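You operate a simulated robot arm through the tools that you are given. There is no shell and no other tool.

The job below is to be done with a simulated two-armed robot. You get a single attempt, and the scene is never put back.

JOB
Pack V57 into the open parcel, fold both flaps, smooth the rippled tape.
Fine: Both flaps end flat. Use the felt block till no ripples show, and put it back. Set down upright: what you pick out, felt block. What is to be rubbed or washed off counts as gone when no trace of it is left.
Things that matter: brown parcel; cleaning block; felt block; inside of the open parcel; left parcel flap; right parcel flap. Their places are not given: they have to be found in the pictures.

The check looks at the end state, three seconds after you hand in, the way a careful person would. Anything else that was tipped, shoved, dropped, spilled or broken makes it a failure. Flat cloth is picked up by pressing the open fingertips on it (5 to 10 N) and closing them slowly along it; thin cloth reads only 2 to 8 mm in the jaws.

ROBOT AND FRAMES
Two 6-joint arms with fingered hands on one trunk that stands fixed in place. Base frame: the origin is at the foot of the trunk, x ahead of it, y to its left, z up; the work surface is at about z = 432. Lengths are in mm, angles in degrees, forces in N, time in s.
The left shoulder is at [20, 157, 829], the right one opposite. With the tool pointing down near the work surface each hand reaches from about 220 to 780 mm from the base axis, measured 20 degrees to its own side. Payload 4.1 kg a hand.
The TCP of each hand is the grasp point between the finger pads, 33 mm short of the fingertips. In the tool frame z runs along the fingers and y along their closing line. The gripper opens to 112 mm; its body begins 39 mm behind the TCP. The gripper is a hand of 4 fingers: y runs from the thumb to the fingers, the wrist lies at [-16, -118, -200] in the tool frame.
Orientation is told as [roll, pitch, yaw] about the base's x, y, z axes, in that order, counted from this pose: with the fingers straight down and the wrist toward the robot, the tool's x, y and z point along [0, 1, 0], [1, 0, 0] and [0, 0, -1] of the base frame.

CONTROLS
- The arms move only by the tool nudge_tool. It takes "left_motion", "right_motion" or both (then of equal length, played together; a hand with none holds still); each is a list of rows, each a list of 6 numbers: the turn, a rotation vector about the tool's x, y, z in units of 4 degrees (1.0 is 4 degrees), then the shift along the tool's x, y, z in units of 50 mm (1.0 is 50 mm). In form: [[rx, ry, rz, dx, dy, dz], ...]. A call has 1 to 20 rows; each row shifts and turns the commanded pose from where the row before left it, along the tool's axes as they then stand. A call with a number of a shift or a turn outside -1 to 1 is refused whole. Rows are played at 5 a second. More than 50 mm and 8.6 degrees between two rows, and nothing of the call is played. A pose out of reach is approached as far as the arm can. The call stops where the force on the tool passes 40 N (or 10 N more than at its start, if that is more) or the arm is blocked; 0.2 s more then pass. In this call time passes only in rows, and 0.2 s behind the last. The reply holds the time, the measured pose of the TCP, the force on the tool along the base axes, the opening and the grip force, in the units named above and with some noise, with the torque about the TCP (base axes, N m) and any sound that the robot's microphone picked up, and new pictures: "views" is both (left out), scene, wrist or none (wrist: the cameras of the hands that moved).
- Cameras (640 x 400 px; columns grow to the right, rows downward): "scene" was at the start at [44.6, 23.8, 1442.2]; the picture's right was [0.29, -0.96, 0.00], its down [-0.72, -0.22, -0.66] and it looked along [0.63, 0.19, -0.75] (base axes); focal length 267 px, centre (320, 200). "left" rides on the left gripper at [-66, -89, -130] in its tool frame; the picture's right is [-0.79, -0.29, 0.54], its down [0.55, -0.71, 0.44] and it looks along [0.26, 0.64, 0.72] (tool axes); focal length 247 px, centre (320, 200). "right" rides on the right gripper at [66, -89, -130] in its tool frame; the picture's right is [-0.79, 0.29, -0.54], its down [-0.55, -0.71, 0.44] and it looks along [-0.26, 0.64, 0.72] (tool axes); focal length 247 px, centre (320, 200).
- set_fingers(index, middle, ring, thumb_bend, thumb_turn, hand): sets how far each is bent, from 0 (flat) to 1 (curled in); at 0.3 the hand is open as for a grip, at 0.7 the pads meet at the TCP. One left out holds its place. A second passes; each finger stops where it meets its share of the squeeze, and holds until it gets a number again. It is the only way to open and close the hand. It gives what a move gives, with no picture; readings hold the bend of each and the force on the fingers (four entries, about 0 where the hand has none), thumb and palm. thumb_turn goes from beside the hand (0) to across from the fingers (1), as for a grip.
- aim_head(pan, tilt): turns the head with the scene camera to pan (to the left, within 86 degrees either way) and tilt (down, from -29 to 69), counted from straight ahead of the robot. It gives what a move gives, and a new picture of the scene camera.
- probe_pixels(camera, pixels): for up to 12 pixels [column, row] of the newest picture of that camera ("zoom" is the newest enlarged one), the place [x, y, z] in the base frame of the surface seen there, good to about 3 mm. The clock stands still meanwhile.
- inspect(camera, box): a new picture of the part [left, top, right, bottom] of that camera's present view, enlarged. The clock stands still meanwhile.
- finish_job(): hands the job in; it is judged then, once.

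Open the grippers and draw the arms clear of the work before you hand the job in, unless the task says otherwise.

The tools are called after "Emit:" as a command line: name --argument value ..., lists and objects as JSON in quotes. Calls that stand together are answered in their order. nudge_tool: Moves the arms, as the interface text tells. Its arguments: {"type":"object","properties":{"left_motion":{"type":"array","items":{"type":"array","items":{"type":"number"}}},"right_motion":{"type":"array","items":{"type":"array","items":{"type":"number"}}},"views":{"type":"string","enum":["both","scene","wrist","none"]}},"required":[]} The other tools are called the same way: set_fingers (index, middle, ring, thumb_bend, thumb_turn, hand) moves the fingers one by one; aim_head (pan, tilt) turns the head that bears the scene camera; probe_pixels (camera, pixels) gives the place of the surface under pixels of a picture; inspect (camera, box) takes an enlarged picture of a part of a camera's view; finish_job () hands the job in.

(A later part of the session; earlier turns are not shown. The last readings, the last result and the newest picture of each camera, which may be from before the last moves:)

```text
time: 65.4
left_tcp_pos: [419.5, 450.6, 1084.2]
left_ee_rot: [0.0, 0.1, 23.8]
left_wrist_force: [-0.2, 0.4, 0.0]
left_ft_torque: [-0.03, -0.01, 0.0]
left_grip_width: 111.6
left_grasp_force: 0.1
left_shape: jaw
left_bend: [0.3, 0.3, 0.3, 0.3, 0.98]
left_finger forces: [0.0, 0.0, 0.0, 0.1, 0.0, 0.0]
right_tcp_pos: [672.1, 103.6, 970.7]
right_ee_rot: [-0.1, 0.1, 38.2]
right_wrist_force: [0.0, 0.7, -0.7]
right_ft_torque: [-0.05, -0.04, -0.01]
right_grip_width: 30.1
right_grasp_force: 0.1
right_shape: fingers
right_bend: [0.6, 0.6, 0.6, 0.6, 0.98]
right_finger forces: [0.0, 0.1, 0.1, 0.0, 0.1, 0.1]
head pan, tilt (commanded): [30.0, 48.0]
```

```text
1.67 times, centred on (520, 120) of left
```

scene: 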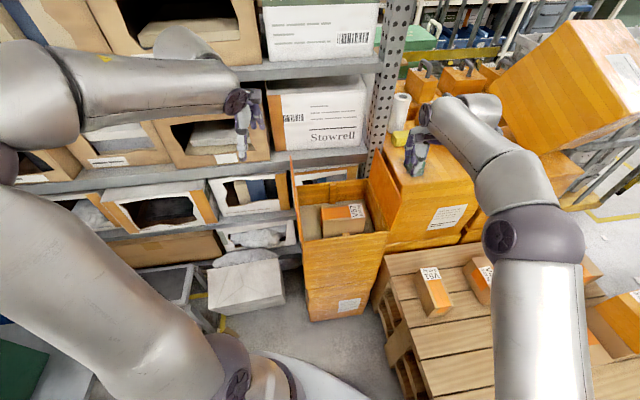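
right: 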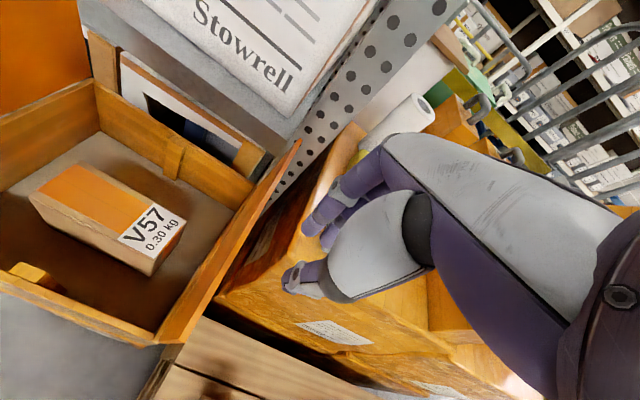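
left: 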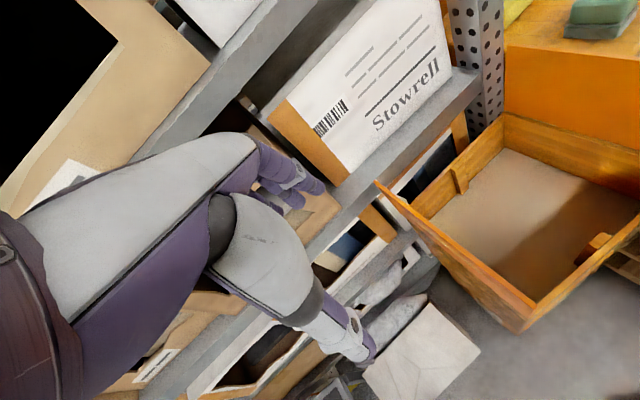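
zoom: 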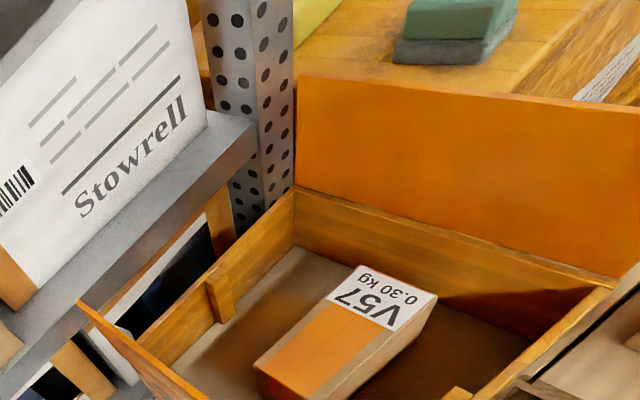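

The right hand is outside the right flap at (672,104,971). I'll lower it so the fingertips are at about z 840, beside the flap's outer face.

Emit:
nudge_tool --right_motion '[[0, 0, 0, 0, 0, 0.7], [0, 0, 0, 0, 0, 0.7], [0, 0, 0, 0, 0, 0.55]]' --views "both"

Emit:
inspect --camera "right" --box '[160, 120, 420, 340]'

Emit:
inspect --camera "scene" --box '[340, 90, 480, 210]'

```text
time: 66.2
left_tcp_pos: [419.1, 450.1, 1084.0]
left_ee_rot: [-0.1, 0.1, 23.8]
left_wrist_force: [0.3, 0.3, 0.3]
left_ft_torque: [-0.03, 0.03, -0.01]
left_grip_width: 111.6
left_grasp_force: 0.1
left_shape: jaw
left_bend: [0.3, 0.3, 0.3, 0.3, 0.98]
left_finger forces: [0.0, 0.0, 0.0, 0.1, 0.1, 0.0]
right_tcp_pos: [670.0, 101.6, 872.6]
right_ee_rot: [-0.2, 0.0, 38.1]
right_wrist_force: [-0.5, -0.3, 0.6]
right_ft_torque: [0.03, 0.0, -0.02]
right_grip_width: 30.2
right_grasp_force: 0.1
right_shape: fingers
right_bend: [0.6, 0.6, 0.6, 0.6, 0.98]
right_finger forces: [0.1, 0.0, 0.1, 0.0, 0.0, 0.0]
head pan, tilt (commanded): [30.0, 48.0]
```

scene: 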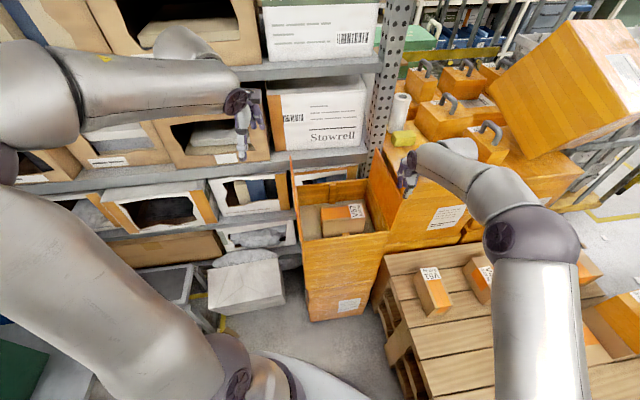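
right: 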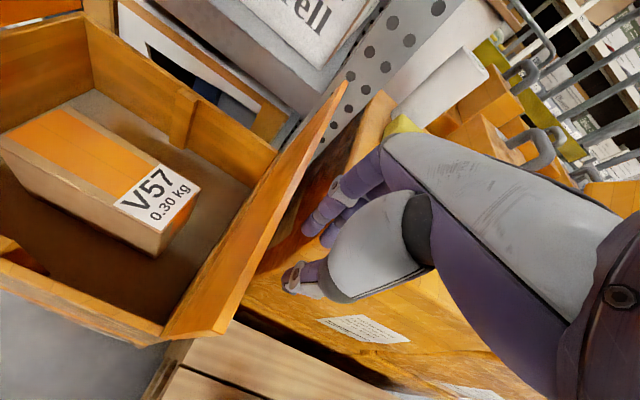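

```text
1.82 times, centred on (290, 230) of right
```

zoom: 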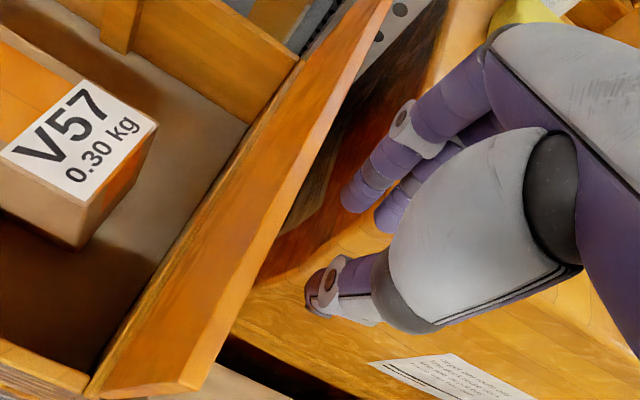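

```text
3.33 times, centred on (410, 150) of scene
```

zoom: 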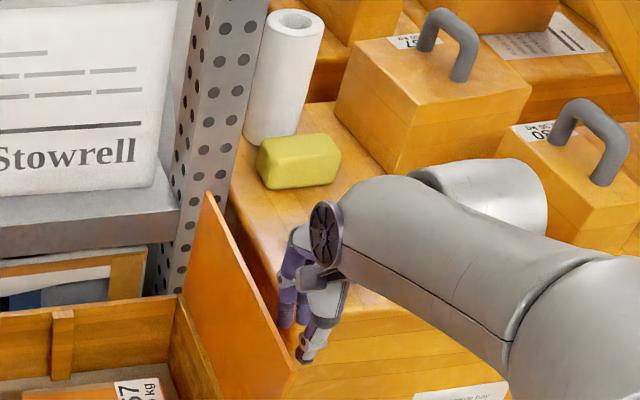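

The fingers hang beside the flap's outer face. I'll measure the fingertips and the flap edge to know the gap.

Emit:
probe_pixels --camera "right" --pixels '[[304, 230], [309, 236], [326, 242], [286, 282], [290, 290], [346, 84], [228, 333], [290, 200], [255, 270], [235, 300], [320, 155], [345, 185]]'

```text
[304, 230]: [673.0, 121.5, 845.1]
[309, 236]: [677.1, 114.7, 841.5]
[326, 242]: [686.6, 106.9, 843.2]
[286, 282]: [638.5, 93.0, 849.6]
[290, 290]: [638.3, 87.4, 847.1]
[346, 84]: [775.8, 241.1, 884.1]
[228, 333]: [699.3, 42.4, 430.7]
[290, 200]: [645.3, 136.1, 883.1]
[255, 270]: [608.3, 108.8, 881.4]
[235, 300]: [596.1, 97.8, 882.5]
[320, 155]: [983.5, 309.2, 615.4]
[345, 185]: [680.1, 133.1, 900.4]
```

The gap to the flap is about 28 mm. I'll push the flap inward along its arc, first three steps, and look.

Emit:
nudge_tool --right_motion '[[0, 0, 0, 0.3, 0, 0], [0, 0, 0, 0.26, 0, 0], [0, 0, 0, 0.25, 0, 0], [0, 0, 0, 0.25, 0, 0.02], [0, 0, 0, 0.26, 0, 0.05], [0, 0, 0, 0.256, 0, 0.08]]' --views "both"

Emit:
inspect --camera "left" --box '[380, 0, 640, 240]'

```text
time: 67.6
left_tcp_pos: [418.8, 450.4, 1084.9]
left_ee_rot: [0.0, 0.0, 23.8]
left_wrist_force: [0.5, 0.3, -0.4]
left_ft_torque: [0.01, 0.02, -0.04]
left_grip_width: 111.8
left_grasp_force: 0.0
left_shape: jaw
left_bend: [0.3, 0.3, 0.3, 0.3, 0.98]
left_finger forces: [0.0, 0.1, 0.0, 0.1, 0.1, 0.0]
right_tcp_pos: [621.3, 163.2, 865.9]
right_ee_rot: [-0.1, 0.1, 38.1]
right_wrist_force: [0.0, -0.2, -1.0]
right_ft_torque: [0.0, 0.02, 0.0]
right_grip_width: 30.2
right_grasp_force: 0.0
right_shape: fingers
right_bend: [0.6, 0.6, 0.6, 0.6, 0.98]
right_finger forces: [0.1, 0.0, 0.1, 0.0, 0.0, 0.1]
head pan, tilt (commanded): [30.0, 48.0]
```

scene: 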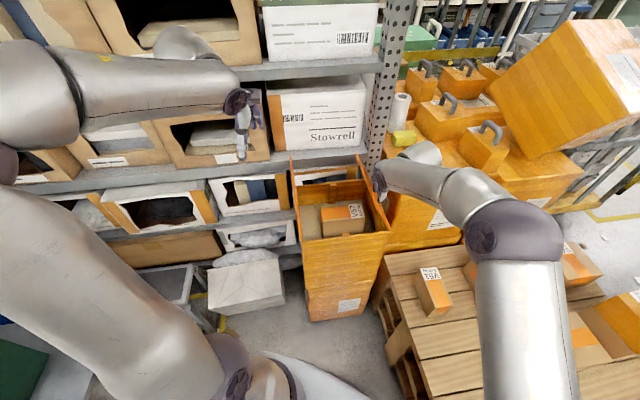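
right: 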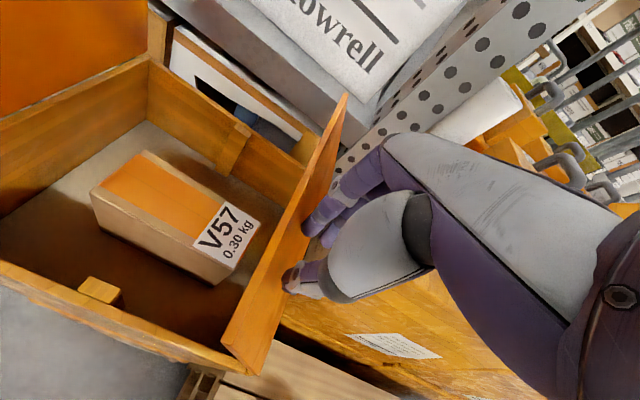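

```text
1.67 times, centred on (510, 120) of left
```

zoom: 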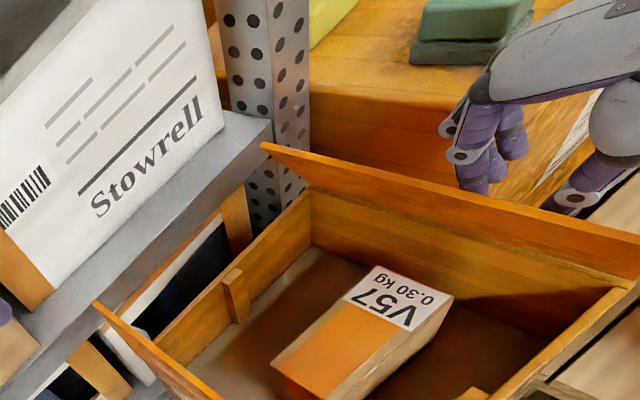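

The flap leans inward about 25° and follows easily. I'll continue along the arc.

Emit:
nudge_tool --right_motion '[[0, 0, 0, 0.23, 0, 0.12], [0, 0, 0, 0.23, 0, 0.15], [0, 0, 0, 0.19, 0, 0.18], [0, 0, 0, 0.19, 0, 0.19], [0, 0, 0, 0.14, 0, 0.23], [0, 0, 0, 0.13, 0, 0.23]]' --views "both"

Emit:
inspect --camera "left" --box '[380, 0, 640, 240]'

```text
time: 69.0
left_tcp_pos: [418.2, 450.8, 1083.9]
left_ee_rot: [0.0, 0.0, 23.8]
left_wrist_force: [0.4, 0.3, 0.7]
left_ft_torque: [-0.06, -0.01, 0.03]
left_grip_width: 111.7
left_grasp_force: 0.1
left_shape: jaw
left_bend: [0.3, 0.3, 0.3, 0.3, 0.98]
left_finger forces: [0.0, 0.0, 0.0, 0.1, 0.0, 0.0]
right_tcp_pos: [588.6, 209.1, 809.5]
right_ee_rot: [0.0, 0.1, 38.1]
right_wrist_force: [-0.2, 0.7, 0.1]
right_ft_torque: [0.01, 0.01, -0.01]
right_grip_width: 29.8
right_grasp_force: 0.1
right_shape: fingers
right_bend: [0.6, 0.6, 0.6, 0.6, 0.98]
right_finger forces: [0.0, 0.1, 0.0, 0.0, 0.0, 0.0]
head pan, tilt (commanded): [30.0, 48.0]
```

scene: 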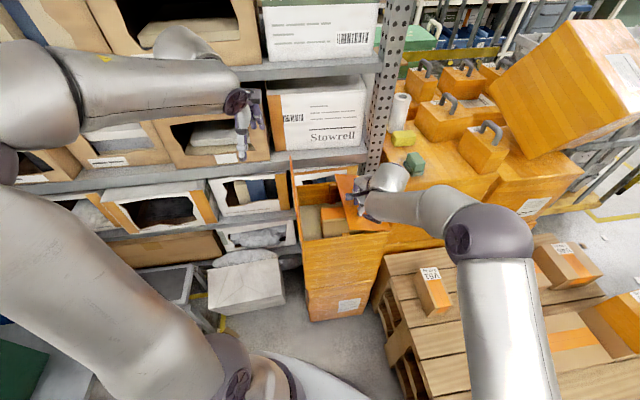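
right: 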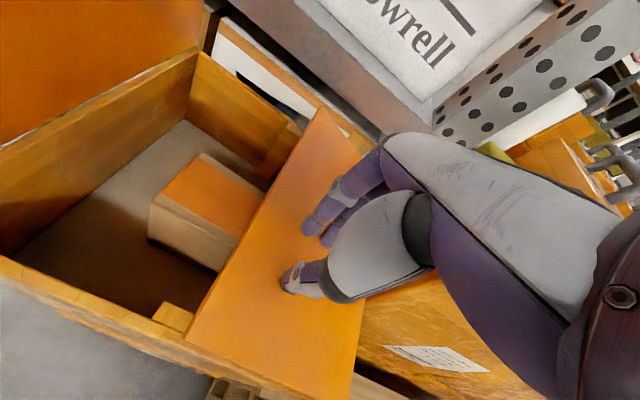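

```text
1.67 times, centred on (510, 120) of left
```

zoom: 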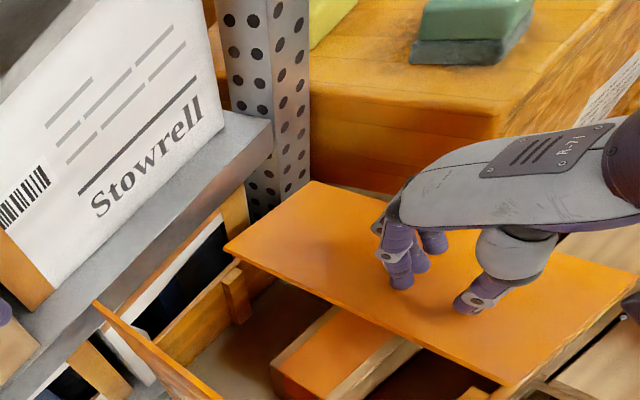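

The flap is about 70° over. I'll finish pressing it down gently, watching the force.

Emit:
nudge_tool --right_motion '[[0, 0, 0, 0.06, 0, 0.17], [0, 0, 0, 0.05, 0, 0.17], [0, 0, 0, 0.02, 0, 0.12], [0, 0, 0, 0.01, 0, 0.1], [0, 0, 0, 0, 0, 0.06]]' --views "both"

Emit:
inspect --camera "left" --box '[380, 0, 640, 240]'

```text
time: 70.2
left_tcp_pos: [417.3, 449.1, 1084.4]
left_ee_rot: [0.0, 0.0, 23.8]
left_wrist_force: [0.1, -0.9, 0.1]
left_ft_torque: [0.01, -0.01, -0.02]
left_grip_width: 111.8
left_grasp_force: 0.1
left_shape: jaw
left_bend: [0.3, 0.3, 0.3, 0.3, 0.98]
left_finger forces: [0.0, 0.1, 0.0, 0.0, 0.0, 0.0]
right_tcp_pos: [586.2, 213.0, 783.4]
right_ee_rot: [-0.1, -0.2, 38.0]
right_wrist_force: [1.2, -1.7, 18.2]
right_ft_torque: [-0.1, 0.08, 0.01]
right_grip_width: 30.1
right_grasp_force: 8.3
right_shape: fingers
right_bend: [0.6, 0.6, 0.6, 0.6, 0.98]
right_finger forces: [1.2, 6.7, 0.1, 0.0, 9.5, 0.0]
head pan, tilt (commanded): [30.0, 48.0]
```

scene: 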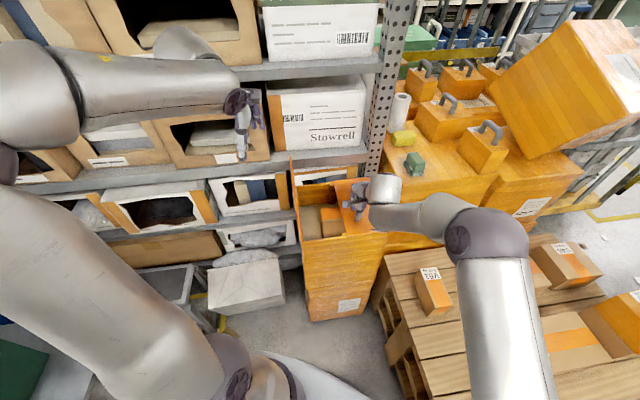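
right: 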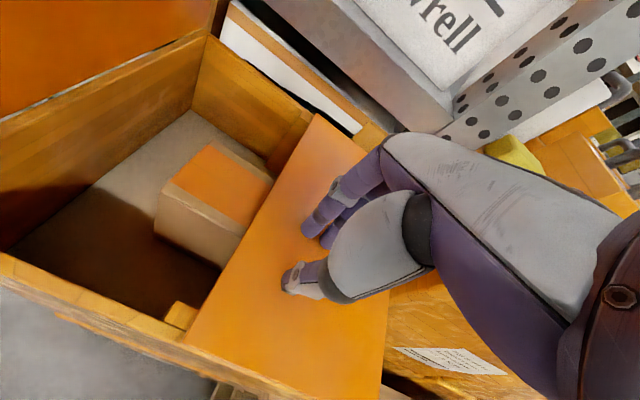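

```text
1.67 times, centred on (510, 120) of left
```

zoom: 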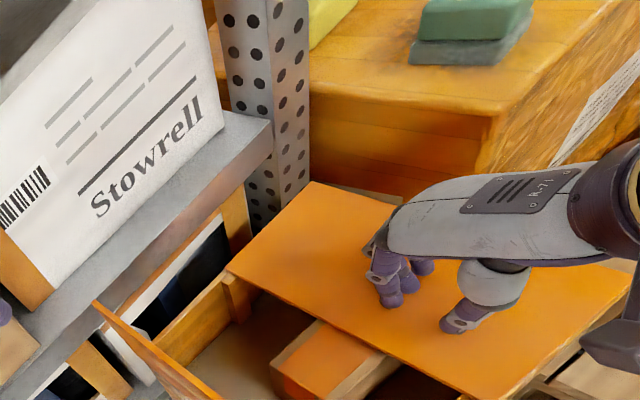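

The right flap is down flat (contact 18 N). I'll raise the hand and see whether it stays flat.

Emit:
nudge_tool --right_motion '[[0, 0, 0, 0, 0, -0.3], [0, 0, 0, 0, 0, -0.8], [0, 0, 0, 0, 0, -0.9]]' --views "both"

Emit:
inspect --camera "left" --box '[380, 0, 640, 340]'

Emit:
probe_pixels --camera "left" --pixels '[[500, 112], [470, 165], [520, 190], [570, 220], [560, 150], [600, 170], [515, 200]]'

```text
time: 71.0
left_tcp_pos: [419.0, 451.3, 1084.8]
left_ee_rot: [0.0, 0.0, 23.8]
left_wrist_force: [0.2, 0.1, 0.1]
left_ft_torque: [-0.04, 0.01, 0.0]
left_grip_width: 111.9
left_grasp_force: 0.0
left_shape: jaw
left_bend: [0.3, 0.3, 0.3, 0.3, 0.98]
left_finger forces: [0.0, 0.0, 0.0, 0.1, 0.1, 0.0]
right_tcp_pos: [583.5, 214.1, 880.2]
right_ee_rot: [0.0, 0.1, 38.1]
right_wrist_force: [0.0, 0.1, 0.2]
right_ft_torque: [0.02, 0.01, 0.0]
right_grip_width: 29.8
right_grasp_force: 0.0
right_shape: fingers
right_bend: [0.6, 0.6, 0.6, 0.6, 0.98]
right_finger forces: [0.1, 0.0, 0.1, 0.1, 0.0, 0.1]
head pan, tilt (commanded): [30.0, 48.0]
```

scene: 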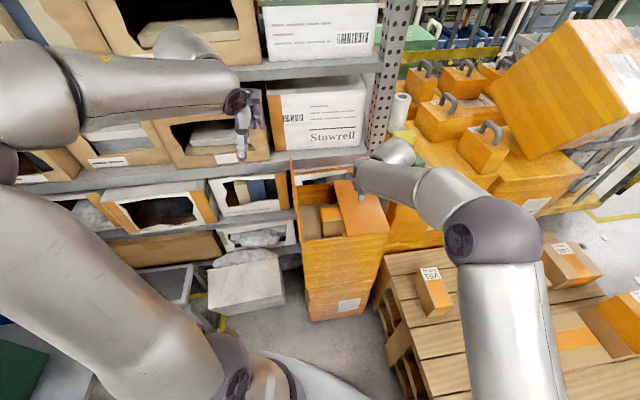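
right: 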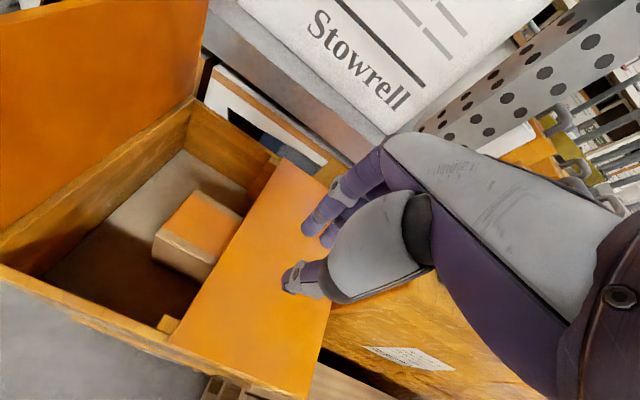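

```text
1.18 times, centred on (510, 170) of left
```

zoom: 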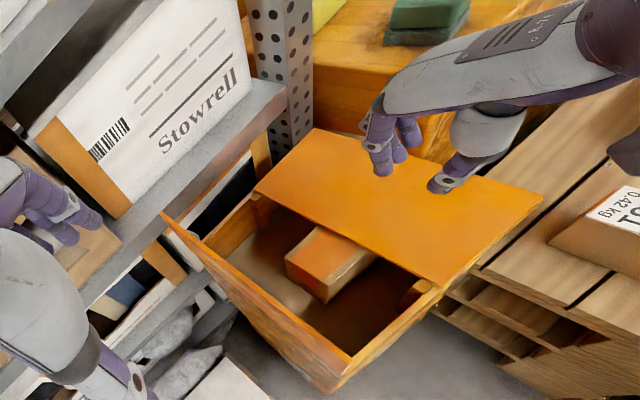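

```text
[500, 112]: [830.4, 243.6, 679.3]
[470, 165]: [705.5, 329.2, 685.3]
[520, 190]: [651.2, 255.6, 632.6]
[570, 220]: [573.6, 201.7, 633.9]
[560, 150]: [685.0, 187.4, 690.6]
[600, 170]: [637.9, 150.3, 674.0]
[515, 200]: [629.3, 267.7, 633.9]
```

The flap stays down. I'll verify its flatness by probing points on it in the enlarged picture.

Emit:
probe_pixels --camera "zoom" --pixels '[[265, 190], [318, 135], [350, 215], [440, 283], [420, 230], [530, 205], [400, 190], [340, 170], [345, 358], [480, 250], [300, 250], [165, 215]]'

```text
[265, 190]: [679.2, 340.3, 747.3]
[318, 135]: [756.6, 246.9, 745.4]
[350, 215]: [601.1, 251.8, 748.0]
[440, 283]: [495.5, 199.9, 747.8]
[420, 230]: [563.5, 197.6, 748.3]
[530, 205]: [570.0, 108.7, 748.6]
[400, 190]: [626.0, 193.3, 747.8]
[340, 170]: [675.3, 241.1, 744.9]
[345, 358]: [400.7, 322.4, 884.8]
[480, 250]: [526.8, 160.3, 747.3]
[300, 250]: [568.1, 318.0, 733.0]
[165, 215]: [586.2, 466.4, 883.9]
```

The right flap lies level at z≈747 and covers to the middle; V57's top is at z 733 beneath. Now I close the left fingers, draw the right hand away to the right, and bring the left hand to the left flap's outer side.

Emit:
set_fingers --hand "left" --index 0.6 --middle 0.6 --ring 0.6 --thumb_bend 0.6

Emit:
nudge_tool --left_motion '[[0, 0, 0, 0, 0, 0], [0, 0, 0, 0, 0, 0], [0, 0, -0.323, -0.067, 0.066, 0.227], [0, 0, -0.323, -0.067, 0.066, 0.227], [0, 0, -0.323, -0.067, 0.066, 0.227], [0, 0, -0.323, -0.067, 0.066, 0.227], [0, 0, -0.323, -0.067, 0.066, 0.227], [0, 0, -0.323, -0.067, 0.066, 0.227], [0, 0, -0.323, -0.067, 0.066, 0.227], [0, 0, -0.323, -0.067, 0.066, 0.227], [0, 0, -0.323, -0.067, 0.066, 0.227], [0, 0, -0.323, -0.067, 0.066, 0.227], [0, 0, -0.323, -0.067, 0.066, 0.227]]' --right_motion '[[0, 0, 0, 0, 0, -1], [0, 0, 0, 0, 0, -1], [0, 0, 0, -0.567, -0.691, 0], [0, 0, 0, -0.567, -0.691, 0], [0, 0, 0, -0.567, -0.691, 0], [0, 0, 0, -0.567, -0.691, 0], [0, 0, 0, -0.567, -0.691, 0], [0, 0, 0, -0.567, -0.691, 0], [0, 0, 0, -0.567, -0.691, 0], [0, 0, 0, -0.567, -0.691, 0], [0, 0, 0, -0.567, -0.691, 0], [0, 0, 0, -0.567, -0.691, 0], [0, 0, 0, -0.567, -0.691, 0]]' --views "both"

```text
time: 72.0
left_tcp_pos: [419.1, 450.7, 1084.0]
left_ee_rot: [0.0, -0.1, 23.8]
left_wrist_force: [0.1, -0.2, -0.5]
left_ft_torque: [0.03, 0.0, -0.03]
left_grip_width: 30.1
left_grasp_force: 0.0
left_shape: fingers
left_bend: [0.6, 0.6, 0.6, 0.6, 0.98]
left_finger forces: [0.0, 0.0, 0.0, 0.0, 0.0, 0.1]
right_tcp_pos: [585.1, 213.4, 879.3]
right_ee_rot: [0.0, 0.2, 38.1]
right_wrist_force: [0.1, 0.5, -0.8]
right_ft_torque: [-0.03, 0.01, 0.02]
right_grip_width: 29.9
right_grasp_force: 0.0
right_shape: fingers
right_bend: [0.6, 0.6, 0.6, 0.6, 0.98]
right_finger forces: [0.1, 0.1, 0.0, 0.1, 0.0, 0.1]
head pan, tilt (commanded): [30.0, 48.0]
```

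```text
time: 74.8
left_tcp_pos: [468.5, 436.0, 958.9]
left_ee_rot: [-0.1, -0.1, 38.2]
left_wrist_force: [-0.7, 0.8, -0.2]
left_ft_torque: [0.01, 0.01, -0.07]
left_grip_width: 30.3
left_grasp_force: 0.1
left_shape: fingers
left_bend: [0.6, 0.6, 0.6, 0.6, 0.98]
left_finger forces: [0.0, 0.0, 0.0, 0.0, 0.0, 0.1]
right_tcp_pos: [477.1, -263.6, 981.5]
right_ee_rot: [0.0, 0.1, 38.1]
right_wrist_force: [-0.5, 0.2, 0.6]
right_ft_torque: [-0.05, 0.03, -0.02]
right_grip_width: 29.8
right_grasp_force: 0.1
right_shape: fingers
right_bend: [0.6, 0.6, 0.6, 0.6, 0.98]
right_finger forces: [0.0, 0.1, 0.0, 0.0, 0.1, 0.0]
head pan, tilt (commanded): [30.0, 48.0]
```

scene: 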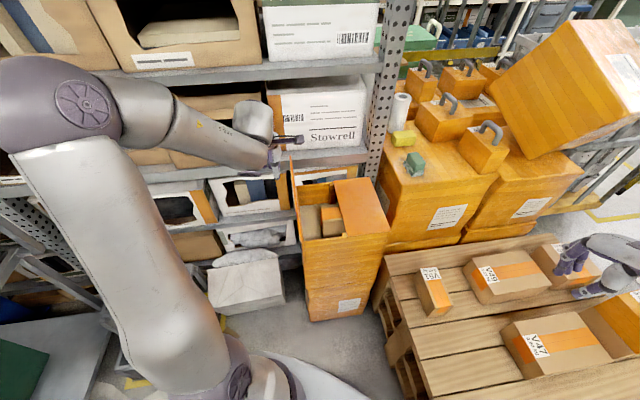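
right: 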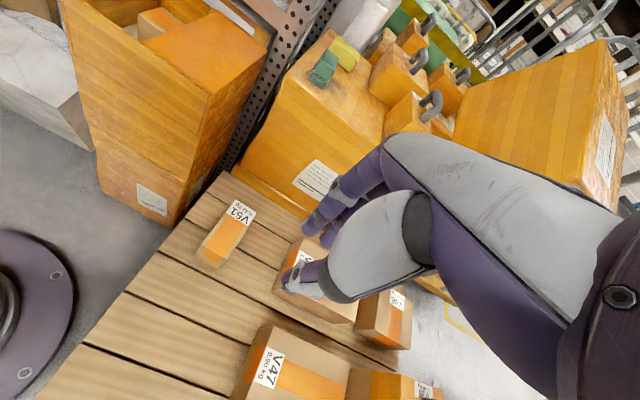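
left: 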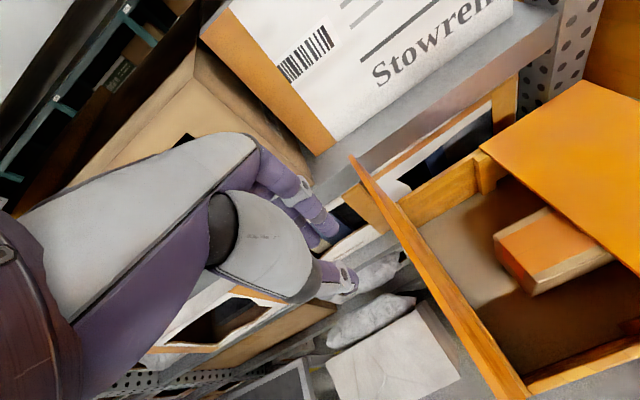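

The left hand is outside the left flap at (469,436,959). I'll lower it so its fingertips reach z≈840 and measure the gap.

Emit:
nudge_tool --left_motion '[[0, 0, 0, 0, 0, 0.6], [0, 0, 0, 0, 0, 0.6], [0, 0, 0, 0, 0, 0.54]]' --views "both"

Emit:
inspect --camera "left" --box '[240, 130, 480, 340]'

```text
time: 75.6
left_tcp_pos: [468.5, 435.4, 873.5]
left_ee_rot: [0.0, 0.0, 38.0]
left_wrist_force: [0.3, 0.1, -0.4]
left_ft_torque: [0.01, -0.02, -0.03]
left_grip_width: 30.1
left_grasp_force: 0.0
left_shape: fingers
left_bend: [0.6, 0.6, 0.6, 0.6, 0.98]
left_finger forces: [0.0, 0.1, 0.0, 0.1, 0.0, 0.1]
right_tcp_pos: [477.6, -264.5, 981.3]
right_ee_rot: [0.1, 0.1, 38.1]
right_wrist_force: [0.3, -1.0, 0.1]
right_ft_torque: [0.0, -0.02, 0.03]
right_grip_width: 29.6
right_grasp_force: 0.0
right_shape: fingers
right_bend: [0.6, 0.6, 0.6, 0.6, 0.98]
right_finger forces: [0.0, 0.0, 0.0, 0.1, 0.0, 0.1]
head pan, tilt (commanded): [30.0, 48.0]
```

scene: 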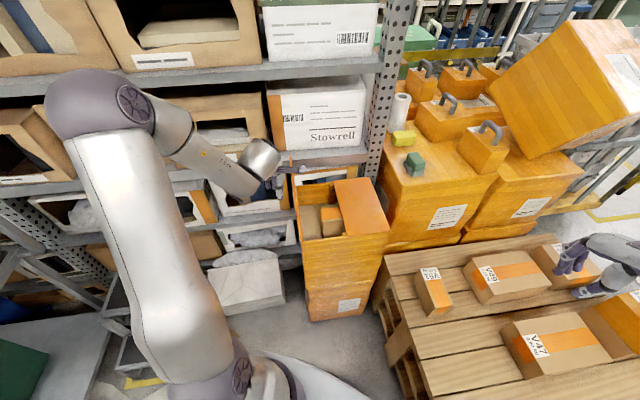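
left: 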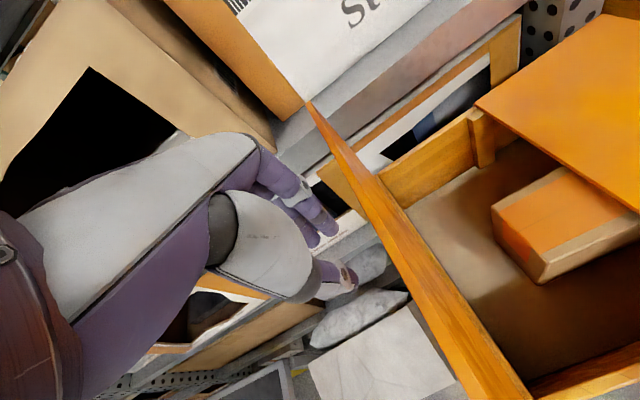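

```text
1.90 times, centred on (360, 235) of left
```

zoom: 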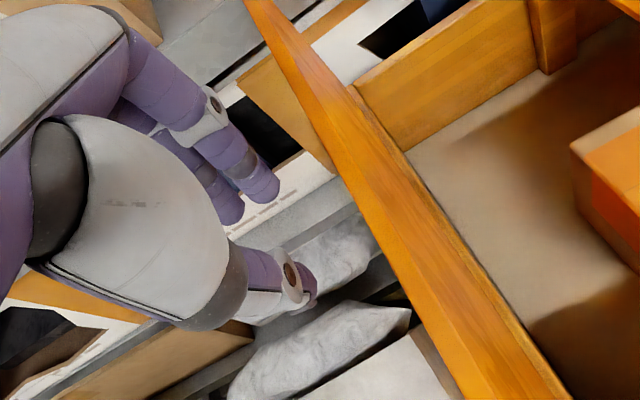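

The layout mirrors the right side (gap ≈33 mm). I'll push the left flap inward along the mirrored arc, first part.

Emit:
nudge_tool --left_motion '[[0, 0, 0, -0.35, 0, 0], [0, 0, 0, -0.31, 0, 0], [0, 0, 0, -0.25, 0, 0], [0, 0, 0, -0.25, 0, 0.02], [0, 0, 0, -0.26, 0, 0.05], [0, 0, 0, -0.256, 0, 0.08]]' --views "both"

```text
time: 77.0
left_tcp_pos: [520.2, 370.1, 865.6]
left_ee_rot: [0.0, 0.0, 38.1]
left_wrist_force: [-0.2, 0.3, -0.1]
left_ft_torque: [-0.02, -0.03, 0.03]
left_grip_width: 30.3
left_grasp_force: 0.0
left_shape: fingers
left_bend: [0.6, 0.6, 0.6, 0.6, 0.98]
left_finger forces: [0.1, 0.0, 0.0, 0.0, 0.0, 0.1]
right_tcp_pos: [476.2, -264.4, 981.6]
right_ee_rot: [0.0, 0.1, 38.2]
right_wrist_force: [-0.4, -0.7, 0.2]
right_ft_torque: [-0.01, -0.02, 0.03]
right_grip_width: 29.7
right_grasp_force: 0.0
right_shape: fingers
right_bend: [0.6, 0.6, 0.6, 0.6, 0.98]
right_finger forces: [0.2, 0.0, 0.0, 0.0, 0.0, 0.1]
head pan, tilt (commanded): [30.0, 48.0]
```

scene: 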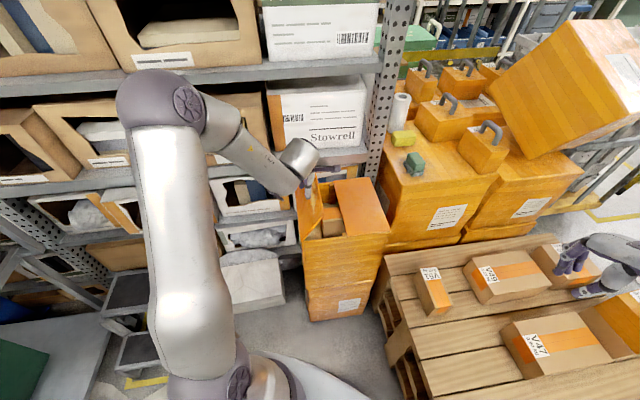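
left: 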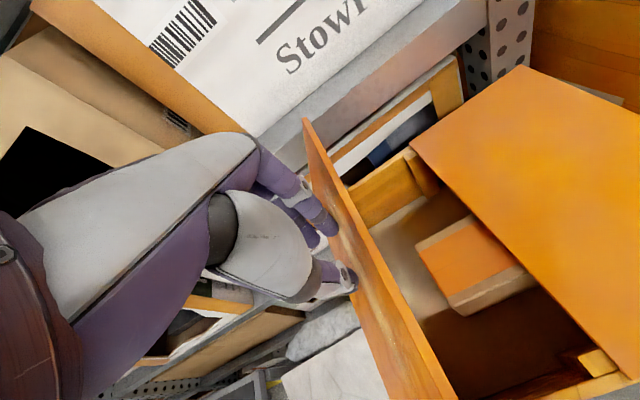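

The left flap is moving inward with almost no force. I'll continue along the arc.

Emit:
nudge_tool --left_motion '[[0, 0, 0, -0.23, 0, 0.12], [0, 0, 0, -0.23, 0, 0.15], [0, 0, 0, -0.19, 0, 0.18], [0, 0, 0, -0.19, 0, 0.19], [0, 0, 0, -0.14, 0, 0.23], [0, 0, 0, -0.13, 0, 0.23]]' --views "both"

```text
time: 78.4
left_tcp_pos: [555.1, 327.2, 810.2]
left_ee_rot: [0.1, 0.0, 37.9]
left_wrist_force: [0.7, -0.9, 0.3]
left_ft_torque: [-0.01, -0.05, 0.01]
left_grip_width: 30.0
left_grasp_force: 0.1
left_shape: fingers
left_bend: [0.6, 0.6, 0.6, 0.6, 0.98]
left_finger forces: [0.0, 0.0, 0.0, 0.1, 0.1, 0.0]
right_tcp_pos: [476.4, -264.2, 981.5]
right_ee_rot: [0.0, 0.1, 38.1]
right_wrist_force: [-0.2, -0.8, -0.4]
right_ft_torque: [0.0, 0.0, -0.02]
right_grip_width: 30.0
right_grasp_force: 0.0
right_shape: fingers
right_bend: [0.6, 0.6, 0.6, 0.6, 0.98]
right_finger forces: [0.1, 0.1, 0.1, 0.0, 0.1, 0.0]
head pan, tilt (commanded): [30.0, 48.0]
```

scene: 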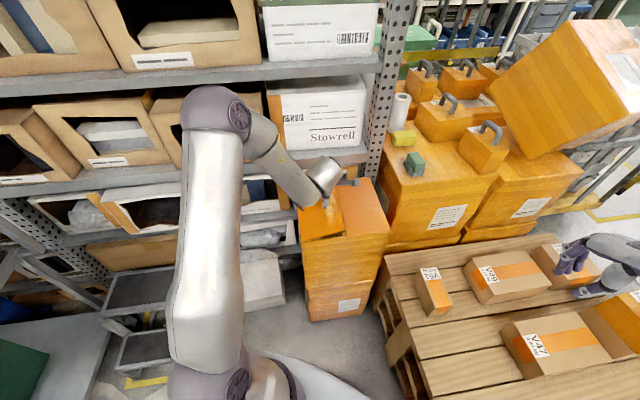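
left: 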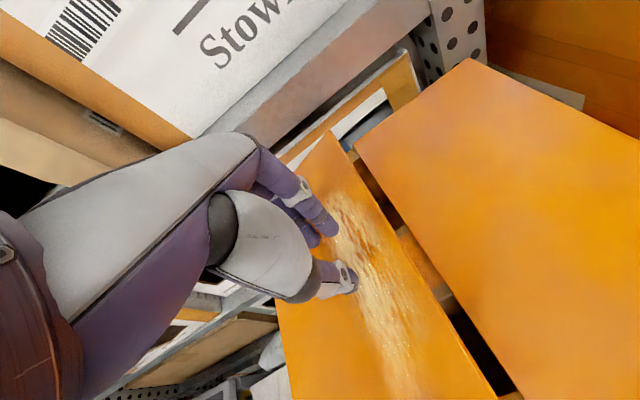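

The left flap is about 70° over; the ripples show on its upper face. I'll finish pressing it down gently.

Emit:
nudge_tool --left_motion '[[0, 0, 0, -0.06, 0, 0.17], [0, 0, 0, -0.05, 0, 0.17], [0, 0, 0, -0.02, 0, 0.12], [0, 0, 0, -0.01, 0, 0.08], [0, 0, 0, 0, 0, 0.04]]' --views "both"

```text
time: 79.6
left_tcp_pos: [559.7, 320.9, 783.5]
left_ee_rot: [0.0, -0.2, 38.0]
left_wrist_force: [1.0, 0.6, 10.8]
left_ft_torque: [0.14, -0.07, 0.01]
left_grip_width: 30.2
left_grasp_force: 5.4
left_shape: fingers
left_bend: [0.6, 0.6, 0.6, 0.6, 0.98]
left_finger forces: [0.7, 7.4, 0.0, 0.1, 2.8, 0.0]
right_tcp_pos: [477.9, -264.0, 981.9]
right_ee_rot: [0.0, 0.1, 38.1]
right_wrist_force: [0.4, 0.8, 0.1]
right_ft_torque: [0.0, 0.03, -0.01]
right_grip_width: 29.9
right_grasp_force: 0.1
right_shape: fingers
right_bend: [0.6, 0.6, 0.6, 0.6, 0.98]
right_finger forces: [0.0, 0.0, 0.1, 0.0, 0.1, 0.1]
head pan, tilt (commanded): [30.0, 48.0]
```

scene: 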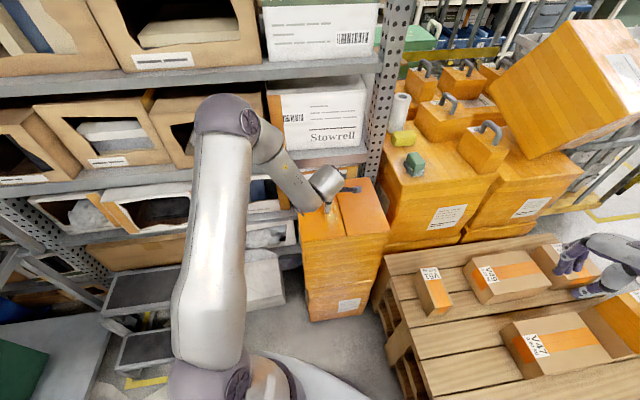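
left: 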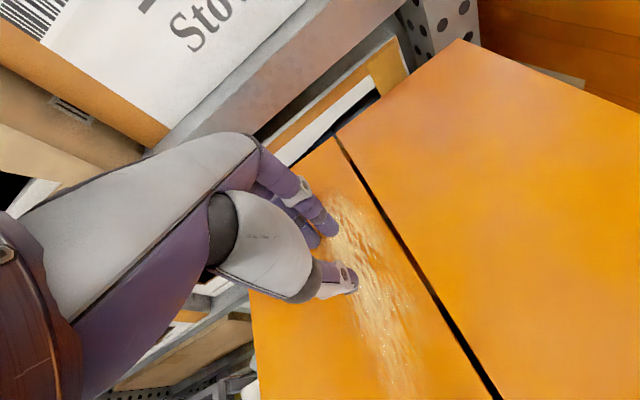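

Both flaps are down. I'll raise the left hand and check that they stay flat.

Emit:
nudge_tool --left_motion '[[0, 0, 0, 0, 0, -0.2], [0, 0, 0, 0, 0, -0.8], [0, 0, 0, 0, 0, -1], [0, 0, 0, 0, 0, -1], [0, 0, 0, 0, 0, -1]]' --views "both"

Emit:
inspect --camera "scene" --box '[270, 130, 450, 290]'

Emit:
inspect --camera "left" --box '[220, 80, 640, 400]'

```text
time: 80.8
left_tcp_pos: [557.9, 321.0, 981.8]
left_ee_rot: [0.0, 0.0, 38.0]
left_wrist_force: [0.1, -0.1, -0.7]
left_ft_torque: [0.0, -0.01, 0.0]
left_grip_width: 30.1
left_grasp_force: 0.0
left_shape: fingers
left_bend: [0.6, 0.6, 0.6, 0.6, 0.98]
left_finger forces: [0.1, 0.0, 0.1, 0.1, 0.0, 0.0]
right_tcp_pos: [478.5, -263.5, 981.6]
right_ee_rot: [0.1, 0.0, 38.0]
right_wrist_force: [-0.9, -0.7, -0.3]
right_ft_torque: [0.01, 0.01, -0.01]
right_grip_width: 30.0
right_grasp_force: 0.1
right_shape: fingers
right_bend: [0.6, 0.6, 0.6, 0.6, 0.98]
right_finger forces: [0.1, 0.0, 0.0, 0.0, 0.0, 0.0]
head pan, tilt (commanded): [30.0, 48.0]
```

scene: 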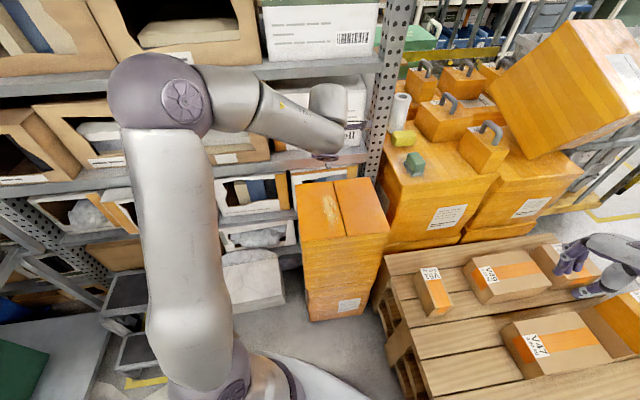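
left: 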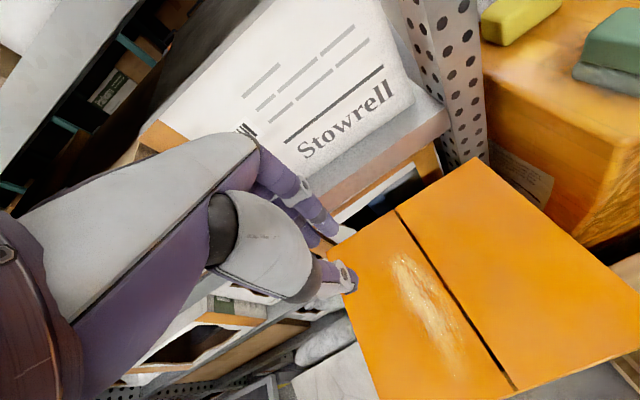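

```text
2.50 times, centred on (360, 210) of scene
```

zoom: 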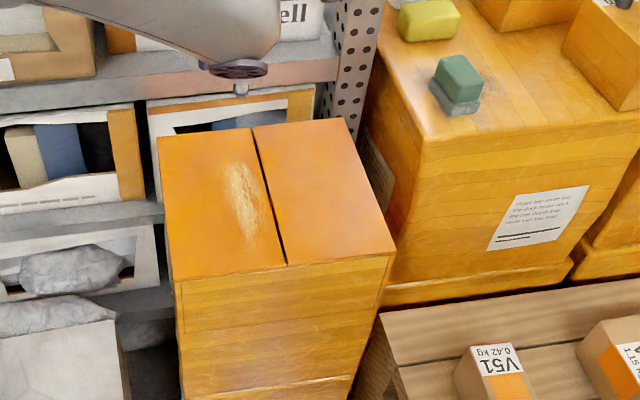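

```text
1.25 times, centred on (430, 240) of left
```

zoom: 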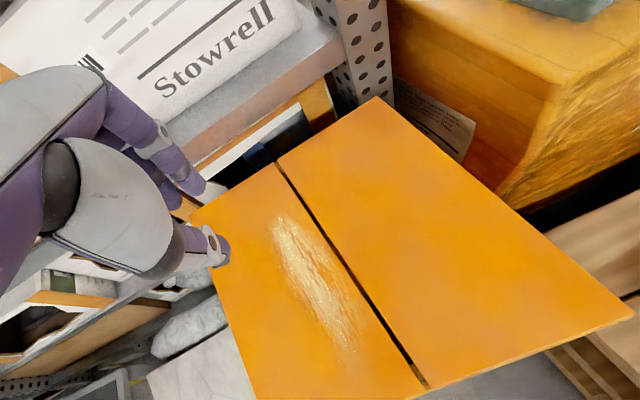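

Both flaps lie flat with a thin seam. I'll measure the ripples' extent and the flaps' level.

Emit:
probe_pixels --camera "zoom" --pixels '[[275, 215], [292, 222], [270, 240], [320, 270], [355, 360], [340, 340], [360, 320], [300, 290], [240, 200], [260, 380], [420, 380], [275, 165]]'

Emit:
inspect --camera "scene" --box '[295, 175, 395, 245]'

```text
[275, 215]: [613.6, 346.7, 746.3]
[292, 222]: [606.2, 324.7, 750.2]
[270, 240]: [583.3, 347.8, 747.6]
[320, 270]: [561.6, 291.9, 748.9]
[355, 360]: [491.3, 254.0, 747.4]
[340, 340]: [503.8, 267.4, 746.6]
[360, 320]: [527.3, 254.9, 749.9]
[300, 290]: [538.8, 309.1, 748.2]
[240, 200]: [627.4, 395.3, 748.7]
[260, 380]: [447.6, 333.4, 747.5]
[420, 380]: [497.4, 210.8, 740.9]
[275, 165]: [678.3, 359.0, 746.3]
```

```text
5.71 times, centred on (345, 210) of scene
```

zoom: 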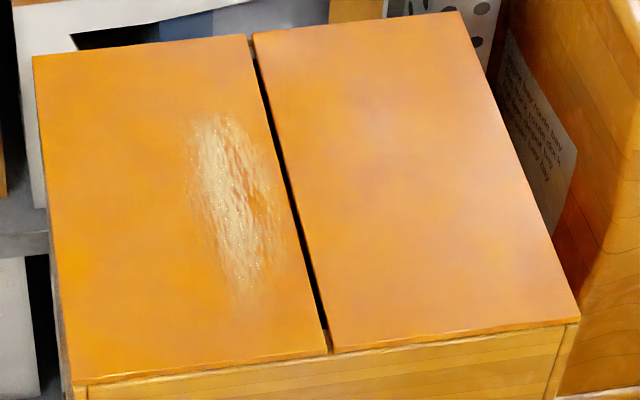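

Emit:
probe_pixels --camera "zoom" --pixels '[[200, 115], [240, 115], [185, 160], [280, 180], [200, 220], [295, 250], [235, 300], [275, 290], [230, 200], [255, 325], [250, 40], [328, 350]]'

```text
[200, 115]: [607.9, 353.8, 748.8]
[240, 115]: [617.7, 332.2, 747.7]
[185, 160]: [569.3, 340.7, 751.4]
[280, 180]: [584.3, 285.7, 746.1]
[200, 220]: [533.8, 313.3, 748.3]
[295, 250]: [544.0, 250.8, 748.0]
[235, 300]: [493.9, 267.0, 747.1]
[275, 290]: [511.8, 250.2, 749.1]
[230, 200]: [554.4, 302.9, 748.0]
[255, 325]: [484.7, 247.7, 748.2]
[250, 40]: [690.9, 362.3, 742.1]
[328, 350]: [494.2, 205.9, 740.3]
```

The ripples span about 170 mm along the flap and 60 mm across, centred near (554,300). Before reaching for the felt block I'll locate the shelf post and crate edges near it.

Emit:
probe_pixels --camera "scene" --pixels '[[385, 100], [395, 50], [372, 165], [383, 130], [400, 20], [365, 100], [398, 105], [403, 135], [382, 180], [390, 200], [414, 158], [414, 170]]'

Emit:
inspect --camera "scene" --box '[350, 80, 450, 220]'

```text
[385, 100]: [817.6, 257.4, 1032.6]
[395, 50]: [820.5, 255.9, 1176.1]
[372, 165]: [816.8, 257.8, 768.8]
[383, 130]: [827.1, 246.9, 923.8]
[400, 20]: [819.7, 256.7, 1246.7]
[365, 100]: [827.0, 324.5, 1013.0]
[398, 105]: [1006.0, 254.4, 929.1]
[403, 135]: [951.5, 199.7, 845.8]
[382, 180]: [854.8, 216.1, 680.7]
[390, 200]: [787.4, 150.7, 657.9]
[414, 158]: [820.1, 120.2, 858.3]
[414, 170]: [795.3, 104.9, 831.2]
```

```text
2.86 times, centred on (400, 150) of scene
```

zoom: 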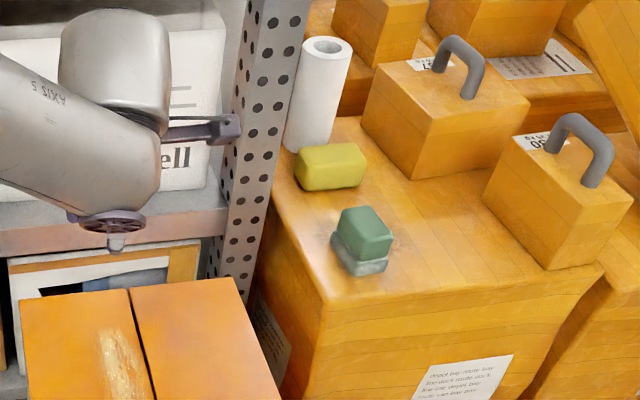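

The post stands at (820,255), about 130 mm from the felt block, so the way is clear. I open the left hand to about 80 mm and carry it over toward the block, turning as I go.

Emit:
set_fingers --hand "left" --index 0.4 --middle 0.4 --ring 0.4 --thumb_bend 0.4

Emit:
nudge_tool --left_motion '[[0, 0, 0.955, -0.336, -0.073, 0], [0, 0, 0.955, -0.34, -0.051, 0], [0, 0, 0.955, -0.343, -0.028, 0], [0, 0, 0.955, -0.344, -0.005, 0], [0, 0, 0.955, -0.344, 0.018, 0], [0, 0, 0.955, -0.342, 0.041, 0], [0, 0, 0.955, -0.338, 0.063, 0], [0, 0, 0.955, -0.333, 0.085, 0], [0, 0, 0.955, -0.327, 0.108, 0], [0, 0, 0.955, -0.319, 0.13, 0], [0, 0, 0.955, -0.31, 0.149, 0]]' --views "both"

```text
time: 81.8
left_tcp_pos: [557.1, 320.2, 981.4]
left_ee_rot: [0.0, 0.0, 38.0]
left_wrist_force: [0.1, 0.6, 0.0]
left_ft_torque: [-0.03, 0.02, 0.0]
left_grip_width: 85.0
left_grasp_force: 0.0
left_shape: fingers
left_bend: [0.4, 0.4, 0.4, 0.4, 0.98]
left_finger forces: [0.0, 0.1, 0.0, 0.1, 0.0, 0.1]
right_tcp_pos: [477.2, -264.0, 980.4]
right_ee_rot: [0.0, 0.0, 38.2]
right_wrist_force: [0.4, 0.0, -0.5]
right_ft_torque: [0.06, 0.01, 0.01]
right_grip_width: 29.6
right_grasp_force: 0.0
right_shape: fingers
right_bend: [0.6, 0.6, 0.6, 0.6, 0.98]
right_finger forces: [0.0, 0.0, 0.0, 0.1, 0.1, 0.0]
head pan, tilt (commanded): [30.0, 48.0]
```

```text
time: 84.2
left_tcp_pos: [642.0, 150.2, 982.3]
left_ee_rot: [0.0, 0.0, -4.2]
left_wrist_force: [0.3, 0.8, 0.2]
left_ft_torque: [-0.01, 0.0, -0.02]
left_grip_width: 84.7
left_grasp_force: 0.0
left_shape: fingers
left_bend: [0.4, 0.4, 0.4, 0.4, 0.98]
left_finger forces: [0.1, 0.1, 0.0, 0.0, 0.0, 0.1]
right_tcp_pos: [477.3, -263.6, 980.8]
right_ee_rot: [0.0, 0.0, 38.1]
right_wrist_force: [0.2, -0.6, -0.4]
right_ft_torque: [0.01, 0.01, -0.02]
right_grip_width: 29.9
right_grasp_force: 0.1
right_shape: fingers
right_bend: [0.6, 0.6, 0.6, 0.6, 0.98]
right_finger forces: [0.0, 0.0, 0.0, 0.0, 0.1, 0.1]
head pan, tilt (commanded): [30.0, 48.0]
```

scene: 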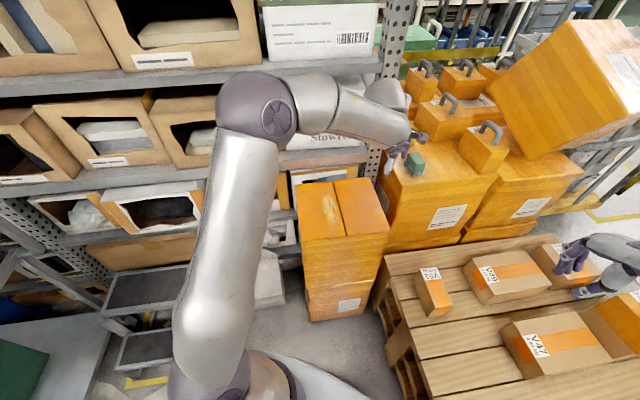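
left: 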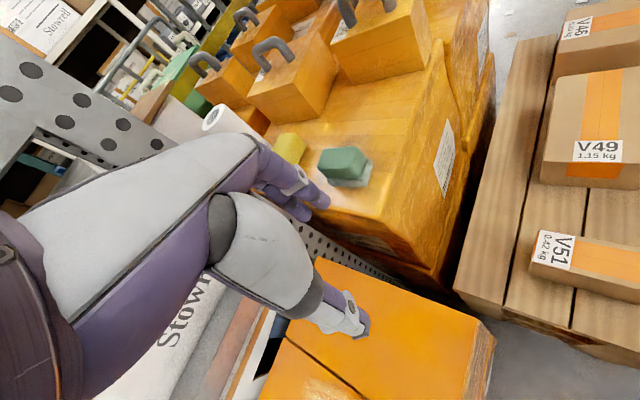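

The left hand is at (642,150,982), yaw -4. I'll turn it on to yaw -45 so the jaw closes across the block's 38 mm side.

Emit:
nudge_tool --left_motion '[[0, 0, 0.94, -0.07, 0.041, 0], [0, 0, 0.94, -0.066, 0.045, 0], [0, 0, 0.94, -0.063, 0.05, 0], [0, 0, 0.94, -0.06, 0.054, 0], [0, 0, 0.94, -0.056, 0.057, 0], [0, 0, 0.94, -0.052, 0.061, 0], [0, 0, 0.94, -0.048, 0.064, 0], [0, 0, 0.94, -0.044, 0.067, 0], [0, 0, 0.94, -0.04, 0.07, 0], [0, 0, 0.94, -0.035, 0.072, 0], [0, 0, 0.94, -0.03, 0.075, 0]]' --views "wrist"

```text
time: 86.6
left_tcp_pos: [661.0, 111.3, 982.0]
left_ee_rot: [0.0, 0.1, -45.4]
left_wrist_force: [-0.2, 0.5, -0.3]
left_ft_torque: [0.02, 0.02, 0.01]
left_grip_width: 85.2
left_grasp_force: 0.1
left_shape: fingers
left_bend: [0.4, 0.4, 0.4, 0.4, 0.98]
left_finger forces: [0.0, 0.1, 0.0, 0.0, 0.0, 0.0]
right_tcp_pos: [477.7, -264.6, 980.6]
right_ee_rot: [0.0, 0.1, 38.0]
right_wrist_force: [0.2, 0.3, -0.8]
right_ft_torque: [-0.03, -0.02, -0.03]
right_grip_width: 29.9
right_grasp_force: 0.0
right_shape: fingers
right_bend: [0.6, 0.6, 0.6, 0.6, 0.98]
right_finger forces: [0.1, 0.0, 0.0, 0.1, 0.0, 0.0]
head pan, tilt (commanded): [30.0, 48.0]
```

left: 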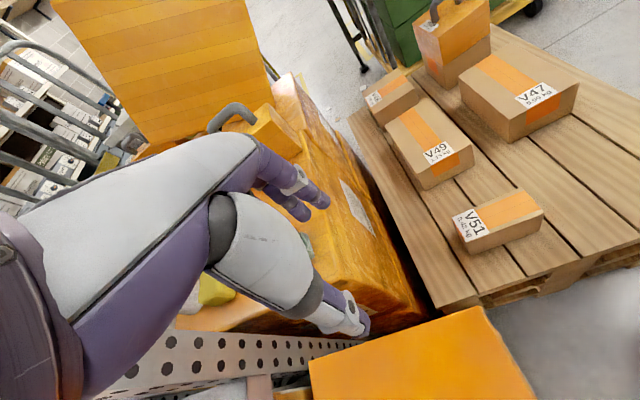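

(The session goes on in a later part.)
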